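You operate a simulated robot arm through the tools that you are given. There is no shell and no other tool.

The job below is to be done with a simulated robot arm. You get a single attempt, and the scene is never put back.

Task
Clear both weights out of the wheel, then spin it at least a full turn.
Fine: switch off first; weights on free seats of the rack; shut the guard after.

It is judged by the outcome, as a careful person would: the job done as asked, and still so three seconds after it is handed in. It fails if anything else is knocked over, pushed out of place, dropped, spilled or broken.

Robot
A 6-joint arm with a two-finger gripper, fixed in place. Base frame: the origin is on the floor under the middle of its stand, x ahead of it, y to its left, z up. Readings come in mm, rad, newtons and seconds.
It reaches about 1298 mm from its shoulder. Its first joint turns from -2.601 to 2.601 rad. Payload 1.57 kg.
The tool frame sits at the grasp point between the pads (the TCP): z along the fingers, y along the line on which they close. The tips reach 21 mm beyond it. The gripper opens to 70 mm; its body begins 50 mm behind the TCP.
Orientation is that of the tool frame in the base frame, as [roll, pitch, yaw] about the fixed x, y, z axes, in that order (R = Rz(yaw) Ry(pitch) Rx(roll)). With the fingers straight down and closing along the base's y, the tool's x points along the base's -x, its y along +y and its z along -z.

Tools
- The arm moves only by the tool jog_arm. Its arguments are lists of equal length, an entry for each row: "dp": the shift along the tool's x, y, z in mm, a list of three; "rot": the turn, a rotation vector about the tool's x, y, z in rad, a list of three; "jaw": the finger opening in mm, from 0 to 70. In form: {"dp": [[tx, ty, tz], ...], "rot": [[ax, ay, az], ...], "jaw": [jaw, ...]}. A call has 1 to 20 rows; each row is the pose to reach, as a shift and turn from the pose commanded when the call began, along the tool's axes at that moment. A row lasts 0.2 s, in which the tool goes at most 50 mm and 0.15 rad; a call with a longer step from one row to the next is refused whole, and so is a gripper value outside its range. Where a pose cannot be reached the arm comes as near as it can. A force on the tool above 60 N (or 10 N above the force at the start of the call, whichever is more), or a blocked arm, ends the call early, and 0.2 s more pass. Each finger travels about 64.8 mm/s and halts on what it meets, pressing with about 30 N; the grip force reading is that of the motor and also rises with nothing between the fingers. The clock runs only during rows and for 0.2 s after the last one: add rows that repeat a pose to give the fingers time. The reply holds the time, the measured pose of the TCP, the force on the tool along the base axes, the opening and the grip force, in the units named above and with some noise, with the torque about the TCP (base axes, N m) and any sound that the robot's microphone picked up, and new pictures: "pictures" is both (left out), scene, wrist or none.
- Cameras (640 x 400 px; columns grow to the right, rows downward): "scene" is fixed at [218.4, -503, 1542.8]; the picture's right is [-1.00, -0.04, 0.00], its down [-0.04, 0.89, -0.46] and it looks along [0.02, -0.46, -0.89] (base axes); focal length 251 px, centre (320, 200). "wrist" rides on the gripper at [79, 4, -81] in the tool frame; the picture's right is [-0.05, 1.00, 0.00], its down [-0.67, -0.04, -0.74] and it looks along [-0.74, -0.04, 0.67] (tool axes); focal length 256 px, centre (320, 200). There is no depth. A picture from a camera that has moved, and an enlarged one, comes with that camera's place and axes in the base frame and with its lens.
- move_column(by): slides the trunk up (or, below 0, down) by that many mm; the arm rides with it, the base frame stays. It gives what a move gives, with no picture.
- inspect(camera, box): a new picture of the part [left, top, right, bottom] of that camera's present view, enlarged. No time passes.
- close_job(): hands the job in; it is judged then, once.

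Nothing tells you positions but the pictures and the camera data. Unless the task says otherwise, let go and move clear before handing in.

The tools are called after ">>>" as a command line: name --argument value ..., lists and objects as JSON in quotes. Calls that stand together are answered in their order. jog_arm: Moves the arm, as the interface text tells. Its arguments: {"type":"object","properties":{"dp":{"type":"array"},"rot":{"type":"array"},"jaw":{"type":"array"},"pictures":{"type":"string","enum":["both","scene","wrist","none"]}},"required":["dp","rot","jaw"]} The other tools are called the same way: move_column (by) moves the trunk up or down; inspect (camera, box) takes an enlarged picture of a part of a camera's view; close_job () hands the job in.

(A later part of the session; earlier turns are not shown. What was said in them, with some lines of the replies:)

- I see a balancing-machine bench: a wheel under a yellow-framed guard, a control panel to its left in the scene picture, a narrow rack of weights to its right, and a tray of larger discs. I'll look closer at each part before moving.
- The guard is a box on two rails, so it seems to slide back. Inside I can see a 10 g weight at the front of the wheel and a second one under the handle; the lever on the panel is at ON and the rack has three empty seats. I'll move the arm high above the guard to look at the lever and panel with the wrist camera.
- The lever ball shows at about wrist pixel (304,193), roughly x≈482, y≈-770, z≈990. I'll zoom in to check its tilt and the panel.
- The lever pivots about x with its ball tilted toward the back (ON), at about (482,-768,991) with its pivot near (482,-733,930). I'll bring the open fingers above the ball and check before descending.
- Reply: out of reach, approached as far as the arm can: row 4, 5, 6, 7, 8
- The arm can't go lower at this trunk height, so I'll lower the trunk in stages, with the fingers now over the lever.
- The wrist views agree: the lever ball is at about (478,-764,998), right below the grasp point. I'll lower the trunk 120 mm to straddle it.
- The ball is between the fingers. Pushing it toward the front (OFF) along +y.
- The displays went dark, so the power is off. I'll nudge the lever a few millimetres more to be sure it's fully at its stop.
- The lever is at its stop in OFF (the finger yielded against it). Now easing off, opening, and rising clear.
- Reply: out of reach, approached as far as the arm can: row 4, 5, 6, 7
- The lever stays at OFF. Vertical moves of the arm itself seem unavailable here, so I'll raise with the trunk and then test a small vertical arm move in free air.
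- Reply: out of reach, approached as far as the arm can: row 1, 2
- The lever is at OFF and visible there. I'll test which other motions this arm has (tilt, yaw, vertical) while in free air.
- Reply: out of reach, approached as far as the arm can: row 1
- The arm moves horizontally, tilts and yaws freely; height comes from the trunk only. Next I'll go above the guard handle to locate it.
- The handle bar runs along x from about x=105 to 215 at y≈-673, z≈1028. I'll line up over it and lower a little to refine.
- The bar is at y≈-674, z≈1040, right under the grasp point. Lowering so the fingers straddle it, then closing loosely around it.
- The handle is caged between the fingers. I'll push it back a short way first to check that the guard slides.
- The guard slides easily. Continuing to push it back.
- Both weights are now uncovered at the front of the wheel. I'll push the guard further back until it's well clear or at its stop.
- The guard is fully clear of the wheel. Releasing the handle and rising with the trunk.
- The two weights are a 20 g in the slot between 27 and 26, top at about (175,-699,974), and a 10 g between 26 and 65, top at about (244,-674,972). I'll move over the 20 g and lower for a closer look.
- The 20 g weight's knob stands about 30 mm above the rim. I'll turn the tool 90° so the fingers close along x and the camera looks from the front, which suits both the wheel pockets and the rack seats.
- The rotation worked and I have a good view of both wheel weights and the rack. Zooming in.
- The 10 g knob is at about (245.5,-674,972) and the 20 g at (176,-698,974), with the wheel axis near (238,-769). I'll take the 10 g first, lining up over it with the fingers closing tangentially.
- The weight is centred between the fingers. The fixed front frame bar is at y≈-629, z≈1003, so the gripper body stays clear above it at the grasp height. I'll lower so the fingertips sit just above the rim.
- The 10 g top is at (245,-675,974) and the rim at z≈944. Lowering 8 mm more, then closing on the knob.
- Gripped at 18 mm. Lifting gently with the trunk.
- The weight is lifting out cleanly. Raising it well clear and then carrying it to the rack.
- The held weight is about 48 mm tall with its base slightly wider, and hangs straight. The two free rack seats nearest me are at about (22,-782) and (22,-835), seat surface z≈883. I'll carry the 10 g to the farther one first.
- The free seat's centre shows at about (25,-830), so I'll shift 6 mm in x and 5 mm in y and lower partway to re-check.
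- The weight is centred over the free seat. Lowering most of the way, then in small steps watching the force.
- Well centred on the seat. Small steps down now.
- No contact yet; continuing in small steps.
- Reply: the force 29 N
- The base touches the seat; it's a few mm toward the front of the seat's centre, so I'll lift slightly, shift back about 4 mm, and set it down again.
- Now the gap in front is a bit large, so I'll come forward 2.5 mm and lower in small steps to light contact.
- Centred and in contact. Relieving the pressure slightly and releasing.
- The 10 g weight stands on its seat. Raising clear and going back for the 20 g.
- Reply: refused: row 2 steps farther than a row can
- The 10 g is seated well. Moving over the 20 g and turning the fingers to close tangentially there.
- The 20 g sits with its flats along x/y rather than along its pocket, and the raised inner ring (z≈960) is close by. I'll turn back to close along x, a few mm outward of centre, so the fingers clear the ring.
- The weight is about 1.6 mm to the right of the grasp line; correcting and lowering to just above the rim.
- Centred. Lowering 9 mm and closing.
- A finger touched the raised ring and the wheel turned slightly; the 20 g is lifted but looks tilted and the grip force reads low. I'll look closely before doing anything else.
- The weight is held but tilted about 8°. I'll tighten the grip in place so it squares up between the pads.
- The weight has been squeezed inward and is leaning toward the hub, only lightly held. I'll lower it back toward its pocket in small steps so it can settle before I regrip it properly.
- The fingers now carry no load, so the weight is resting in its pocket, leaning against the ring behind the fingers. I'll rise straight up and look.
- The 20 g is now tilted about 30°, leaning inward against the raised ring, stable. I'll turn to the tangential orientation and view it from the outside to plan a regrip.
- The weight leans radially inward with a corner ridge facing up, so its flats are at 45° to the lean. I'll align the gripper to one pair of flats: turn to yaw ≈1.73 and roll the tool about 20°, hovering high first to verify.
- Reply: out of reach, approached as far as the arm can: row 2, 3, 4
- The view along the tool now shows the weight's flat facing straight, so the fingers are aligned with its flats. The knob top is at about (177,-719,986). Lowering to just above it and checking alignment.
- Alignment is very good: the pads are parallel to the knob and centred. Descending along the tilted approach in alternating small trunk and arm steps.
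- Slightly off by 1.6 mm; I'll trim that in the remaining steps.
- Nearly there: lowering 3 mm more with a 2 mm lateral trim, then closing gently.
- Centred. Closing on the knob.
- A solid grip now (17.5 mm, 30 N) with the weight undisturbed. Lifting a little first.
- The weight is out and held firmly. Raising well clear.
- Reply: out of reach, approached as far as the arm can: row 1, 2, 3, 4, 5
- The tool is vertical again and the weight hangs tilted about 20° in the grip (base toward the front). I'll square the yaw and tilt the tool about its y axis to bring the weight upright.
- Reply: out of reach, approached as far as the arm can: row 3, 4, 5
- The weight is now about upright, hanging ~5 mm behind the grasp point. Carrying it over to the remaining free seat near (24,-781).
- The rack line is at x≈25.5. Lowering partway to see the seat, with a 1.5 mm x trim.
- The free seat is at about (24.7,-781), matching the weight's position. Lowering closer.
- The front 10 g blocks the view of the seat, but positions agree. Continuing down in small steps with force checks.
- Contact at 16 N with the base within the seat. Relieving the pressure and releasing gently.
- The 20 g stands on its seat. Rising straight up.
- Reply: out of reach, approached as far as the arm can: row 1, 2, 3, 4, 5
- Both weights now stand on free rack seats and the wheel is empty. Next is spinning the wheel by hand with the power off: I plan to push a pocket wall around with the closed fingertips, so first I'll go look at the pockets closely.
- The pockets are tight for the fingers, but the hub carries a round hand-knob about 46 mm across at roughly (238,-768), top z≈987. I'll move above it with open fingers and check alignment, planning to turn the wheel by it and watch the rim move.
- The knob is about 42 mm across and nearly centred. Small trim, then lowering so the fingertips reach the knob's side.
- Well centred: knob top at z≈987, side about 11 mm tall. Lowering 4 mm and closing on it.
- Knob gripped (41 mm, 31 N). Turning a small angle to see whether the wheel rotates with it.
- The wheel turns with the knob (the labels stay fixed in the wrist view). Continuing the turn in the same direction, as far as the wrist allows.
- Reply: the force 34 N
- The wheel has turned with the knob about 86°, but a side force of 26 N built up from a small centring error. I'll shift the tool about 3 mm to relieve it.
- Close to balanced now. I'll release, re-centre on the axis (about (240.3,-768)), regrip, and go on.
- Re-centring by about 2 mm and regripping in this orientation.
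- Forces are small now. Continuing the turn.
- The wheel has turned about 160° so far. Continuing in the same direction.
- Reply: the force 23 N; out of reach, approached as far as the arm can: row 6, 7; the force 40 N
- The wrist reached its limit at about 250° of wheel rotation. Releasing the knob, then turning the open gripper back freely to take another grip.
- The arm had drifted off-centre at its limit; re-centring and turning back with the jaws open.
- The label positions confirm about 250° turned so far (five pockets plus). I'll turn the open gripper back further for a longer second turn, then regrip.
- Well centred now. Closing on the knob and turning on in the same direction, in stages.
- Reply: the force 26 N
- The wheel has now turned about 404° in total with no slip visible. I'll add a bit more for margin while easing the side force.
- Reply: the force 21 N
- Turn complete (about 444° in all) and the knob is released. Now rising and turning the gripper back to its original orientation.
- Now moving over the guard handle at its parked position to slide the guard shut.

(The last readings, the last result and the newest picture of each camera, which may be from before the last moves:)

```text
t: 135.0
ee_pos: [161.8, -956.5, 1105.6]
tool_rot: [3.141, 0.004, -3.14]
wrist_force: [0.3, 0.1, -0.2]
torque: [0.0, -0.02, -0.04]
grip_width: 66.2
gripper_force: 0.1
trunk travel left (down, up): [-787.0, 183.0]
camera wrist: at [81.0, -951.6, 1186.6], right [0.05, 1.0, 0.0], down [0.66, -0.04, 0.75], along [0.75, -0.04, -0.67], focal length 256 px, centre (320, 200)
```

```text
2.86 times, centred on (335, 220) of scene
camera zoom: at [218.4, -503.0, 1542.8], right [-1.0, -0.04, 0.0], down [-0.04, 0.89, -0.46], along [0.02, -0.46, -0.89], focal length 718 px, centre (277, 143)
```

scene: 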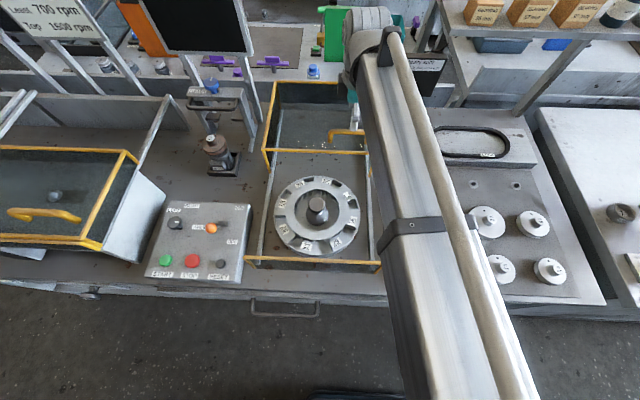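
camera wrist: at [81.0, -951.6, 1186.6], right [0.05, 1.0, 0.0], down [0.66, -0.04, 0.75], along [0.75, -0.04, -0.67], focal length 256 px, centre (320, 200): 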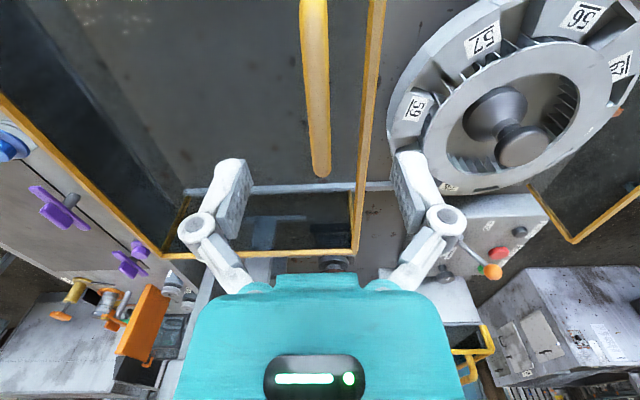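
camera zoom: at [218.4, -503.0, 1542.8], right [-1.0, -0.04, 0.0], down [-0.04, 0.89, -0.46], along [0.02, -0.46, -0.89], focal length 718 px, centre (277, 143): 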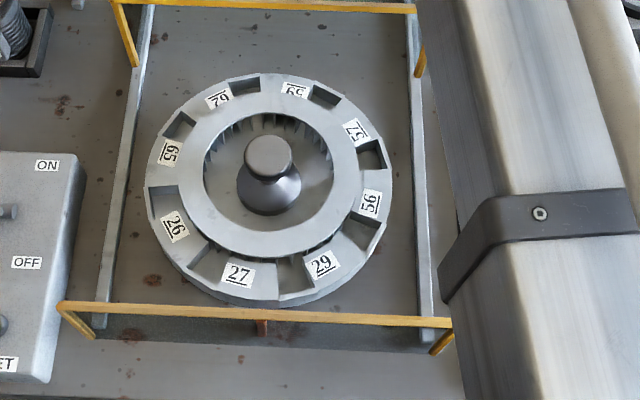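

The handle bar is at y≈-957, right under the grasp point. Lowering and caging it.

>>> move_column --by -64.5

>>> jog_arm --dp '[[0, 0, 0], [0, 0, 0], [0, 0, 0], [0, 0, 0]]' --rot '[[0, 0, 0], [0, 0, 0], [0, 0, 0], [0, 0, 0]]' --jaw '[54, 42, 30, 24]'

```text
t: 136.1
ee_pos: [162.2, -956.9, 1040.6]
tool_rot: [3.14, 0.004, 3.141]
wrist_force: [-0.4, 0.2, -0.9]
torque: [0.0, -0.01, -0.04]
grip_width: 66.1
gripper_force: 0.0
trunk travel left (down, up): [-722.0, 248.0]
```

```text
t: 137.1
ee_pos: [161.0, -956.6, 1040.2]
tool_rot: [3.141, 0.004, -3.141]
wrist_force: [0.6, -0.2, 0.6]
torque: [-0.03, 0.01, -0.02]
grip_width: 24.0
gripper_force: 0.0
trunk travel left (down, up): [-722.0, 248.0]
camera wrist: at [81.2, -951.5, 1122.1], right [0.05, 1.0, 0.0], down [0.66, -0.04, 0.75], along [0.75, -0.04, -0.67], focal length 256 px, centre (320, 200)
```

scene: 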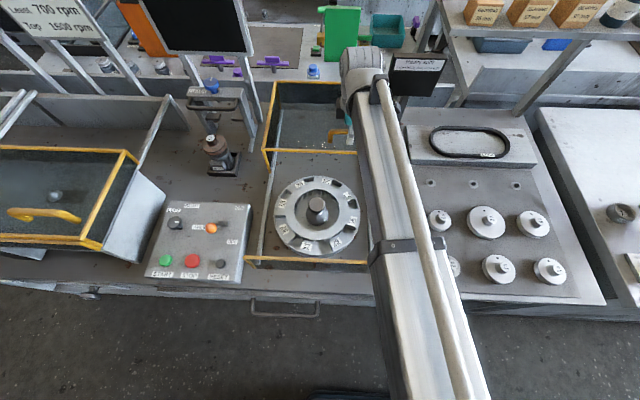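
wrist: 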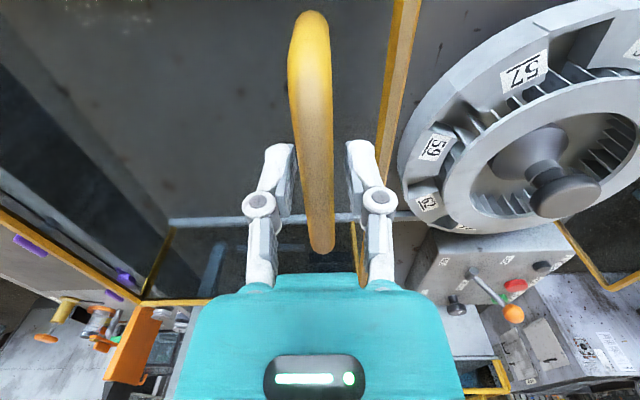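

Handle caged. Pulling the guard forward to shut it.

>>> jog_arm --dp '[[0, 8, 0], [0, 20, 0], [0, 35, 0], [0, 50, 0], [0, 65, 0], [0, 80, 0], [0, 95, 0], [0, 110, 0], [0, 125, 0], [0, 140, 0], [0, 155, 0], [0, 170, 0], [0, 185, 0], [0, 200, 0], [0, 215, 0], [0, 230, 0], [0, 243, 0], [0, 254, 0], [0, 264, 0], [0, 270, 0]]' --rot '[[0, 0, 0], [0, 0, 0], [0, 0, 0], [0, 0, 0], [0, 0, 0], [0, 0, 0], [0, 0, 0], [0, 0, 0], [0, 0, 0], [0, 0, 0], [0, 0, 0], [0, 0, 0], [0, 0, 0], [0, 0, 0], [0, 0, 0], [0, 0, 0], [0, 0, 0], [0, 0, 0], [0, 0, 0], [0, 0, 0]]' --jaw '[24, 24, 24, 24, 24, 24, 24, 24, 24, 24, 24, 24, 24, 24, 24, 24, 24, 24, 24, 24]'

```text
t: 141.3
ee_pos: [160.8, -685.5, 1041.7]
tool_rot: [3.138, 0.003, 3.139]
wrist_force: [0.0, -1.0, -0.3]
torque: [0.02, 0.01, -0.01]
grip_width: 24.8
gripper_force: 0.8
trunk travel left (down, up): [-722.0, 248.0]
camera wrist: at [80.9, -681.5, 1122.1], right [0.05, 1.0, 0.0], down [0.66, -0.04, 0.75], along [0.75, -0.04, -0.67], focal length 256 px, centre (320, 200)
```

scene: 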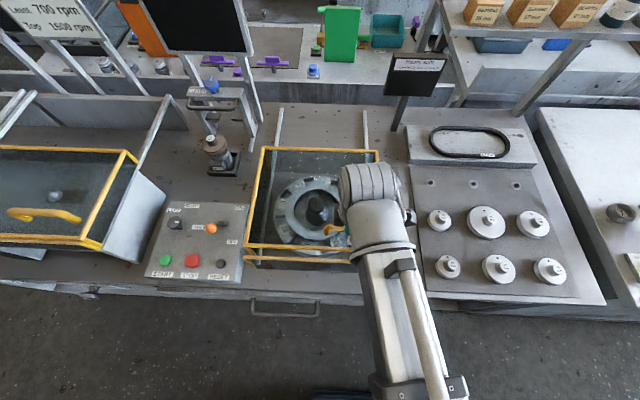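
wrist: 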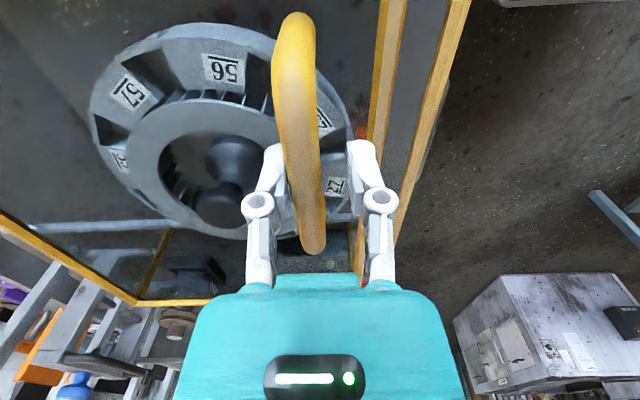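

Nearly shut; closing the last gap slowly.

>>> jog_arm --dp '[[0, 3, 0], [0, 6, 0], [0, 9, 0], [0, 12, 0], [0, 15, 0], [0, 17, 0]]' --rot '[[0, 0, 0], [0, 0, 0], [0, 0, 0], [0, 0, 0], [0, 0, 0], [0, 0, 0]]' --jaw '[24, 24, 24, 24, 24, 24]'

>>> inspect --camera "scene" --box '[230, 140, 400, 280]'

```text
t: 142.7
ee_pos: [160.6, -670.2, 1040.7]
tool_rot: [3.14, 0.005, -3.14]
wrist_force: [-0.4, -0.3, 0.4]
torque: [0.01, 0.01, 0.02]
grip_width: 24.2
gripper_force: 0.0
trunk travel left (down, up): [-722.0, 248.0]
camera wrist: at [81.0, -664.5, 1122.2], right [0.05, 1.0, 0.0], down [0.66, -0.04, 0.75], along [0.75, -0.04, -0.67], focal length 256 px, centre (320, 200)
```

scene: 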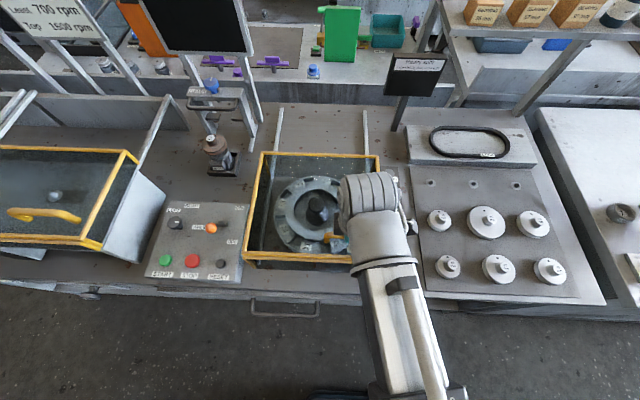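
wrist: 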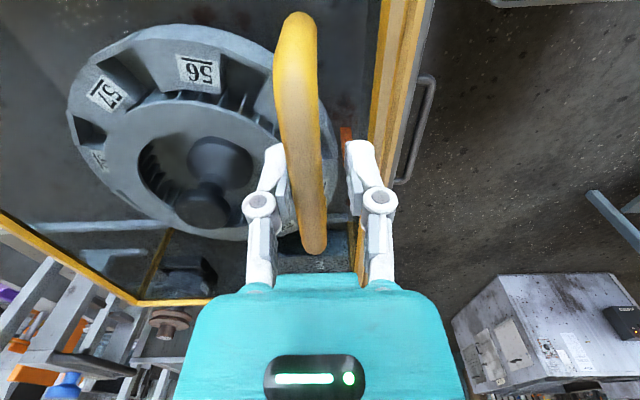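

```text
2.86 times, centred on (315, 210) of scene
camera zoom: at [218.4, -503.0, 1542.8], right [-1.0, -0.04, 0.0], down [-0.04, 0.89, -0.46], along [0.02, -0.46, -0.89], focal length 718 px, centre (334, 171)
```

zoom: 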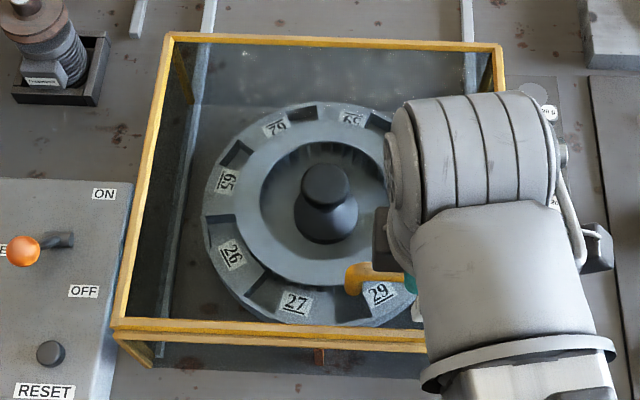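

It looks shut; I'll push gently until I feel the stop to be sure.

>>> jog_arm --dp '[[0, 2, 0], [0, 4, 0], [0, 6, 0], [0, 7, 0]]' --rot '[[0, 0, 0], [0, 0, 0], [0, 0, 0], [0, 0, 0]]' --jaw '[24, 24, 24, 24]'

>>> inspect --camera "wrist" --box '[200, 0, 460, 200]'

```text
t: 143.7
ee_pos: [161.6, -665.4, 1039.9]
tool_rot: [-3.141, 0.003, 3.141]
wrist_force: [0.2, -14.7, -2.2]
torque: [0.09, -0.12, 0.0]
grip_width: 33.9
gripper_force: 6.8
trunk travel left (down, up): [-722.0, 248.0]
camera wrist: at [80.9, -659.4, 1121.2], right [0.05, 1.0, 0.0], down [0.66, -0.04, 0.75], along [0.75, -0.04, -0.67], focal length 256 px, centre (320, 200)
```

scene: 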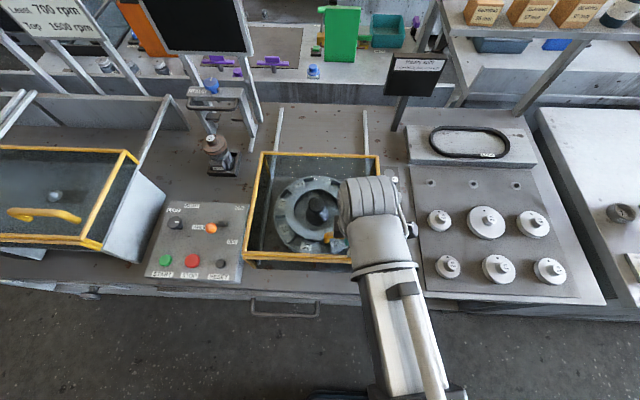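
wrist: 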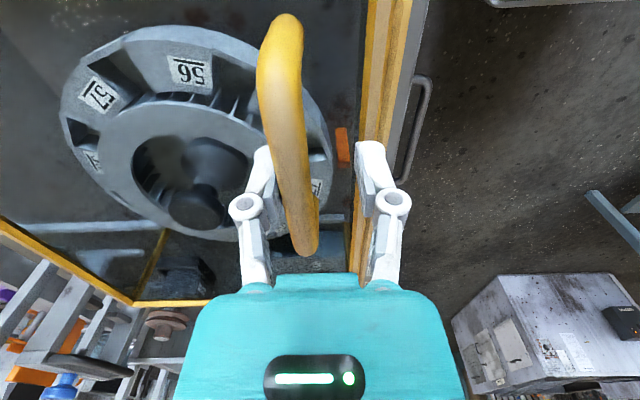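

```text
2.00 times, centred on (330, 100) of wrist
camera zoom: at [80.9, -659.4, 1121.2], right [0.05, 1.0, 0.0], down [0.66, -0.04, 0.75], along [0.75, -0.04, -0.67], focal length 512 px, centre (300, 400)
```

zoom: 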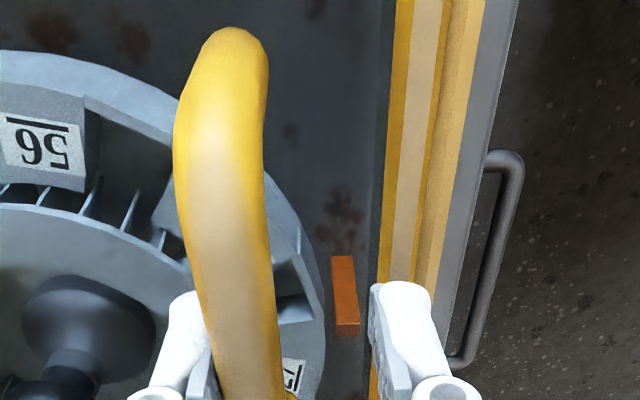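

The guard is hard against its stop, bars together. Easing off, opening and rising clear.

>>> jog_arm --dp '[[0, -4, 0], [0, -8, 0], [0, -8, 0], [0, -8, 0]]' --rot '[[0, 0, 0], [0, 0, 0], [0, 0, 0], [0, 0, 0]]' --jaw '[32, 40, 52, 62]' --pictures "wrist"

>>> move_column --by 150

>>> jog_arm --dp '[[0, 40, 0], [0, 85, 0], [0, 130, 0], [0, 170, 0]]' --rot '[[0, 0, 0], [0, 0, 0], [0, 0, 0], [0, 0, 0]]' --jaw '[66, 66, 66, 66]'

>>> inspect --camera "scene" --box '[140, 130, 420, 290]'

```text
t: 144.7
ee_pos: [160.6, -669.9, 1041.2]
tool_rot: [3.14, 0.004, -3.141]
wrist_force: [-1.0, -0.6, 0.4]
torque: [0.0, 0.01, 0.03]
grip_width: 61.9
gripper_force: 0.0
trunk travel left (down, up): [-722.0, 248.0]
camera wrist: at [80.5, -665.4, 1122.2], right [0.05, 1.0, 0.0], down [0.66, -0.04, 0.75], along [0.75, -0.04, -0.67], focal length 256 px, centre (320, 200)
```

wrist: 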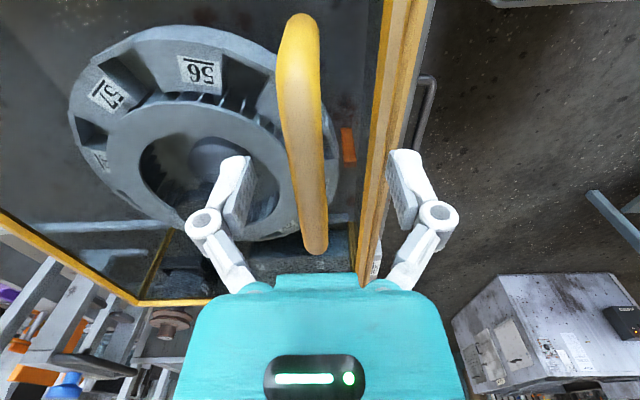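

```text
t: 146.4
ee_pos: [160.5, -670.4, 1189.8]
tool_rot: [3.139, 0.005, 3.141]
wrist_force: [0.0, 0.2, -0.2]
torque: [-0.01, 0.02, 0.01]
grip_width: 61.8
gripper_force: 0.1
trunk travel left (down, up): [-872.0, 98.0]
```

```text
t: 147.4
ee_pos: [159.8, -500.2, 1191.8]
tool_rot: [-3.141, 0.004, -3.141]
wrist_force: [0.1, 1.1, -0.1]
torque: [-0.01, -0.02, 0.0]
grip_width: 65.9
gripper_force: 0.0
trunk travel left (down, up): [-872.0, 98.0]
camera wrist: at [80.0, -494.9, 1272.4], right [0.05, 1.0, 0.0], down [0.66, -0.04, 0.75], along [0.75, -0.04, -0.67], focal length 256 px, centre (320, 200)
```

scene: 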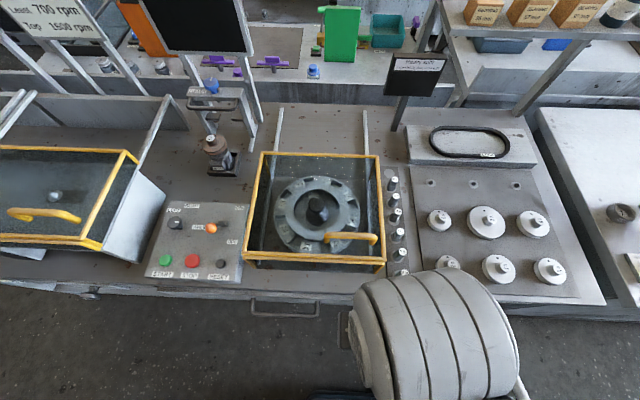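
wrist: 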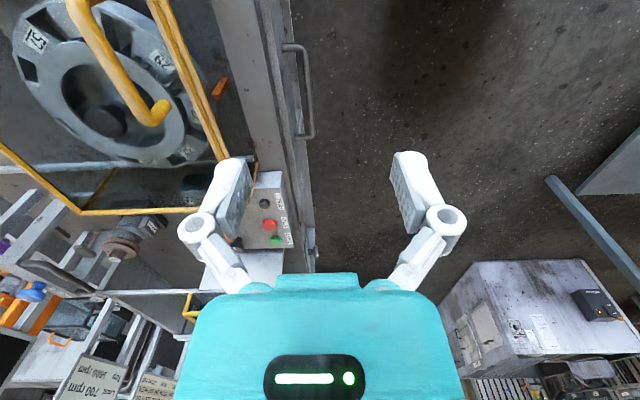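

```text
2.29 times, centred on (280, 210) of scene
camera zoom: at [218.4, -503.0, 1542.8], right [-1.0, -0.04, 0.0], down [-0.04, 0.89, -0.46], along [0.02, -0.46, -0.89], focal length 575 px, centre (411, 177)
```

zoom: 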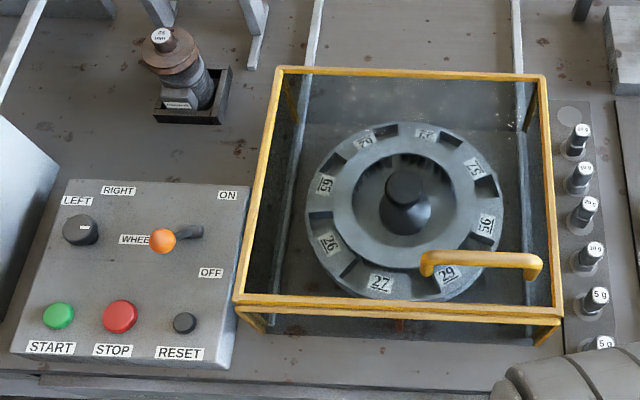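

>>> inspect --camera "scene" --box '[350, 150, 450, 280]'

>>> inspect --camera "scene" --box '[235, 230, 400, 290]'

```text
3.08 times, centred on (400, 215) of scene
camera zoom: at [218.4, -503.0, 1542.8], right [-1.0, -0.04, 0.0], down [-0.04, 0.89, -0.46], along [0.02, -0.46, -0.89], focal length 774 px, centre (74, 154)
```

zoom: 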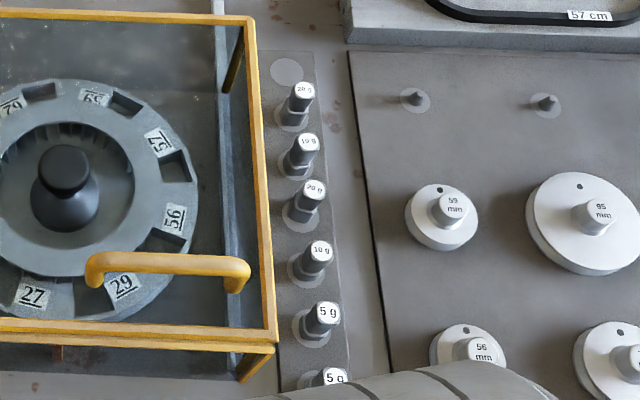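

```text
3.88 times, centred on (318, 260) of scene
camera zoom: at [218.4, -503.0, 1542.8], right [-1.0, -0.04, 0.0], down [-0.04, 0.89, -0.46], along [0.02, -0.46, -0.89], focal length 975 px, centre (330, -33)
```

zoom: 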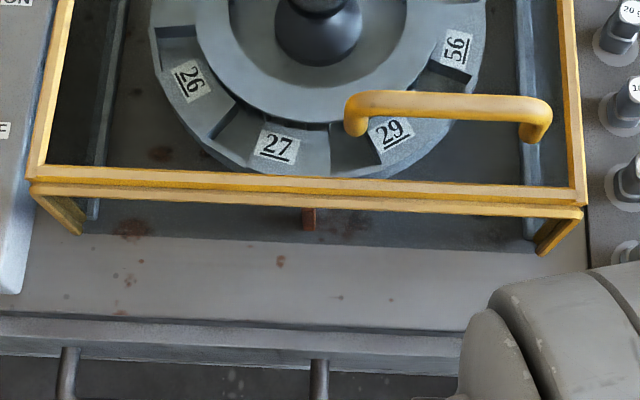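

The lever is at OFF, both weights stand upright on rack seats, and the wheel is empty and has been turned about 444°. The guard is shut against its frame, nothing else has moved, and the arm is clear. I'm handing in the job.

>>> close_job

```text
The job is handed in.
```

The job is done and handed in: the wheel is empty, it has been turned more than a full turn, and the guard is shut.

- **Power:** I set the lever to OFF before touching anything else. The displays went dark and the lever was still at OFF at the end.
- **Weights:** The 10 g and 20 g weights from the wheel now stand upright on two free rack seats. The 20 g is about 4 mm back from its seat's centre but still within the disc.
- **Slip with the 20 g:** On the first try a finger caught the wheel's raised inner ring. The weight was squeezed over and tilted in its pocket, and the wheel turned a little. I regripped it along its flats and lifted it out; it never left the wheel until then.
- **Spin:** I turned the wheel by its hub knob, about 444° in one direction over three grips. The labels stayed fixed in the wrist view during each turn, so there was no visible slip.
- **Guard:** I slid it closed until it met its stop, then moved the arm clear. In the final pictures nothing else had moved.
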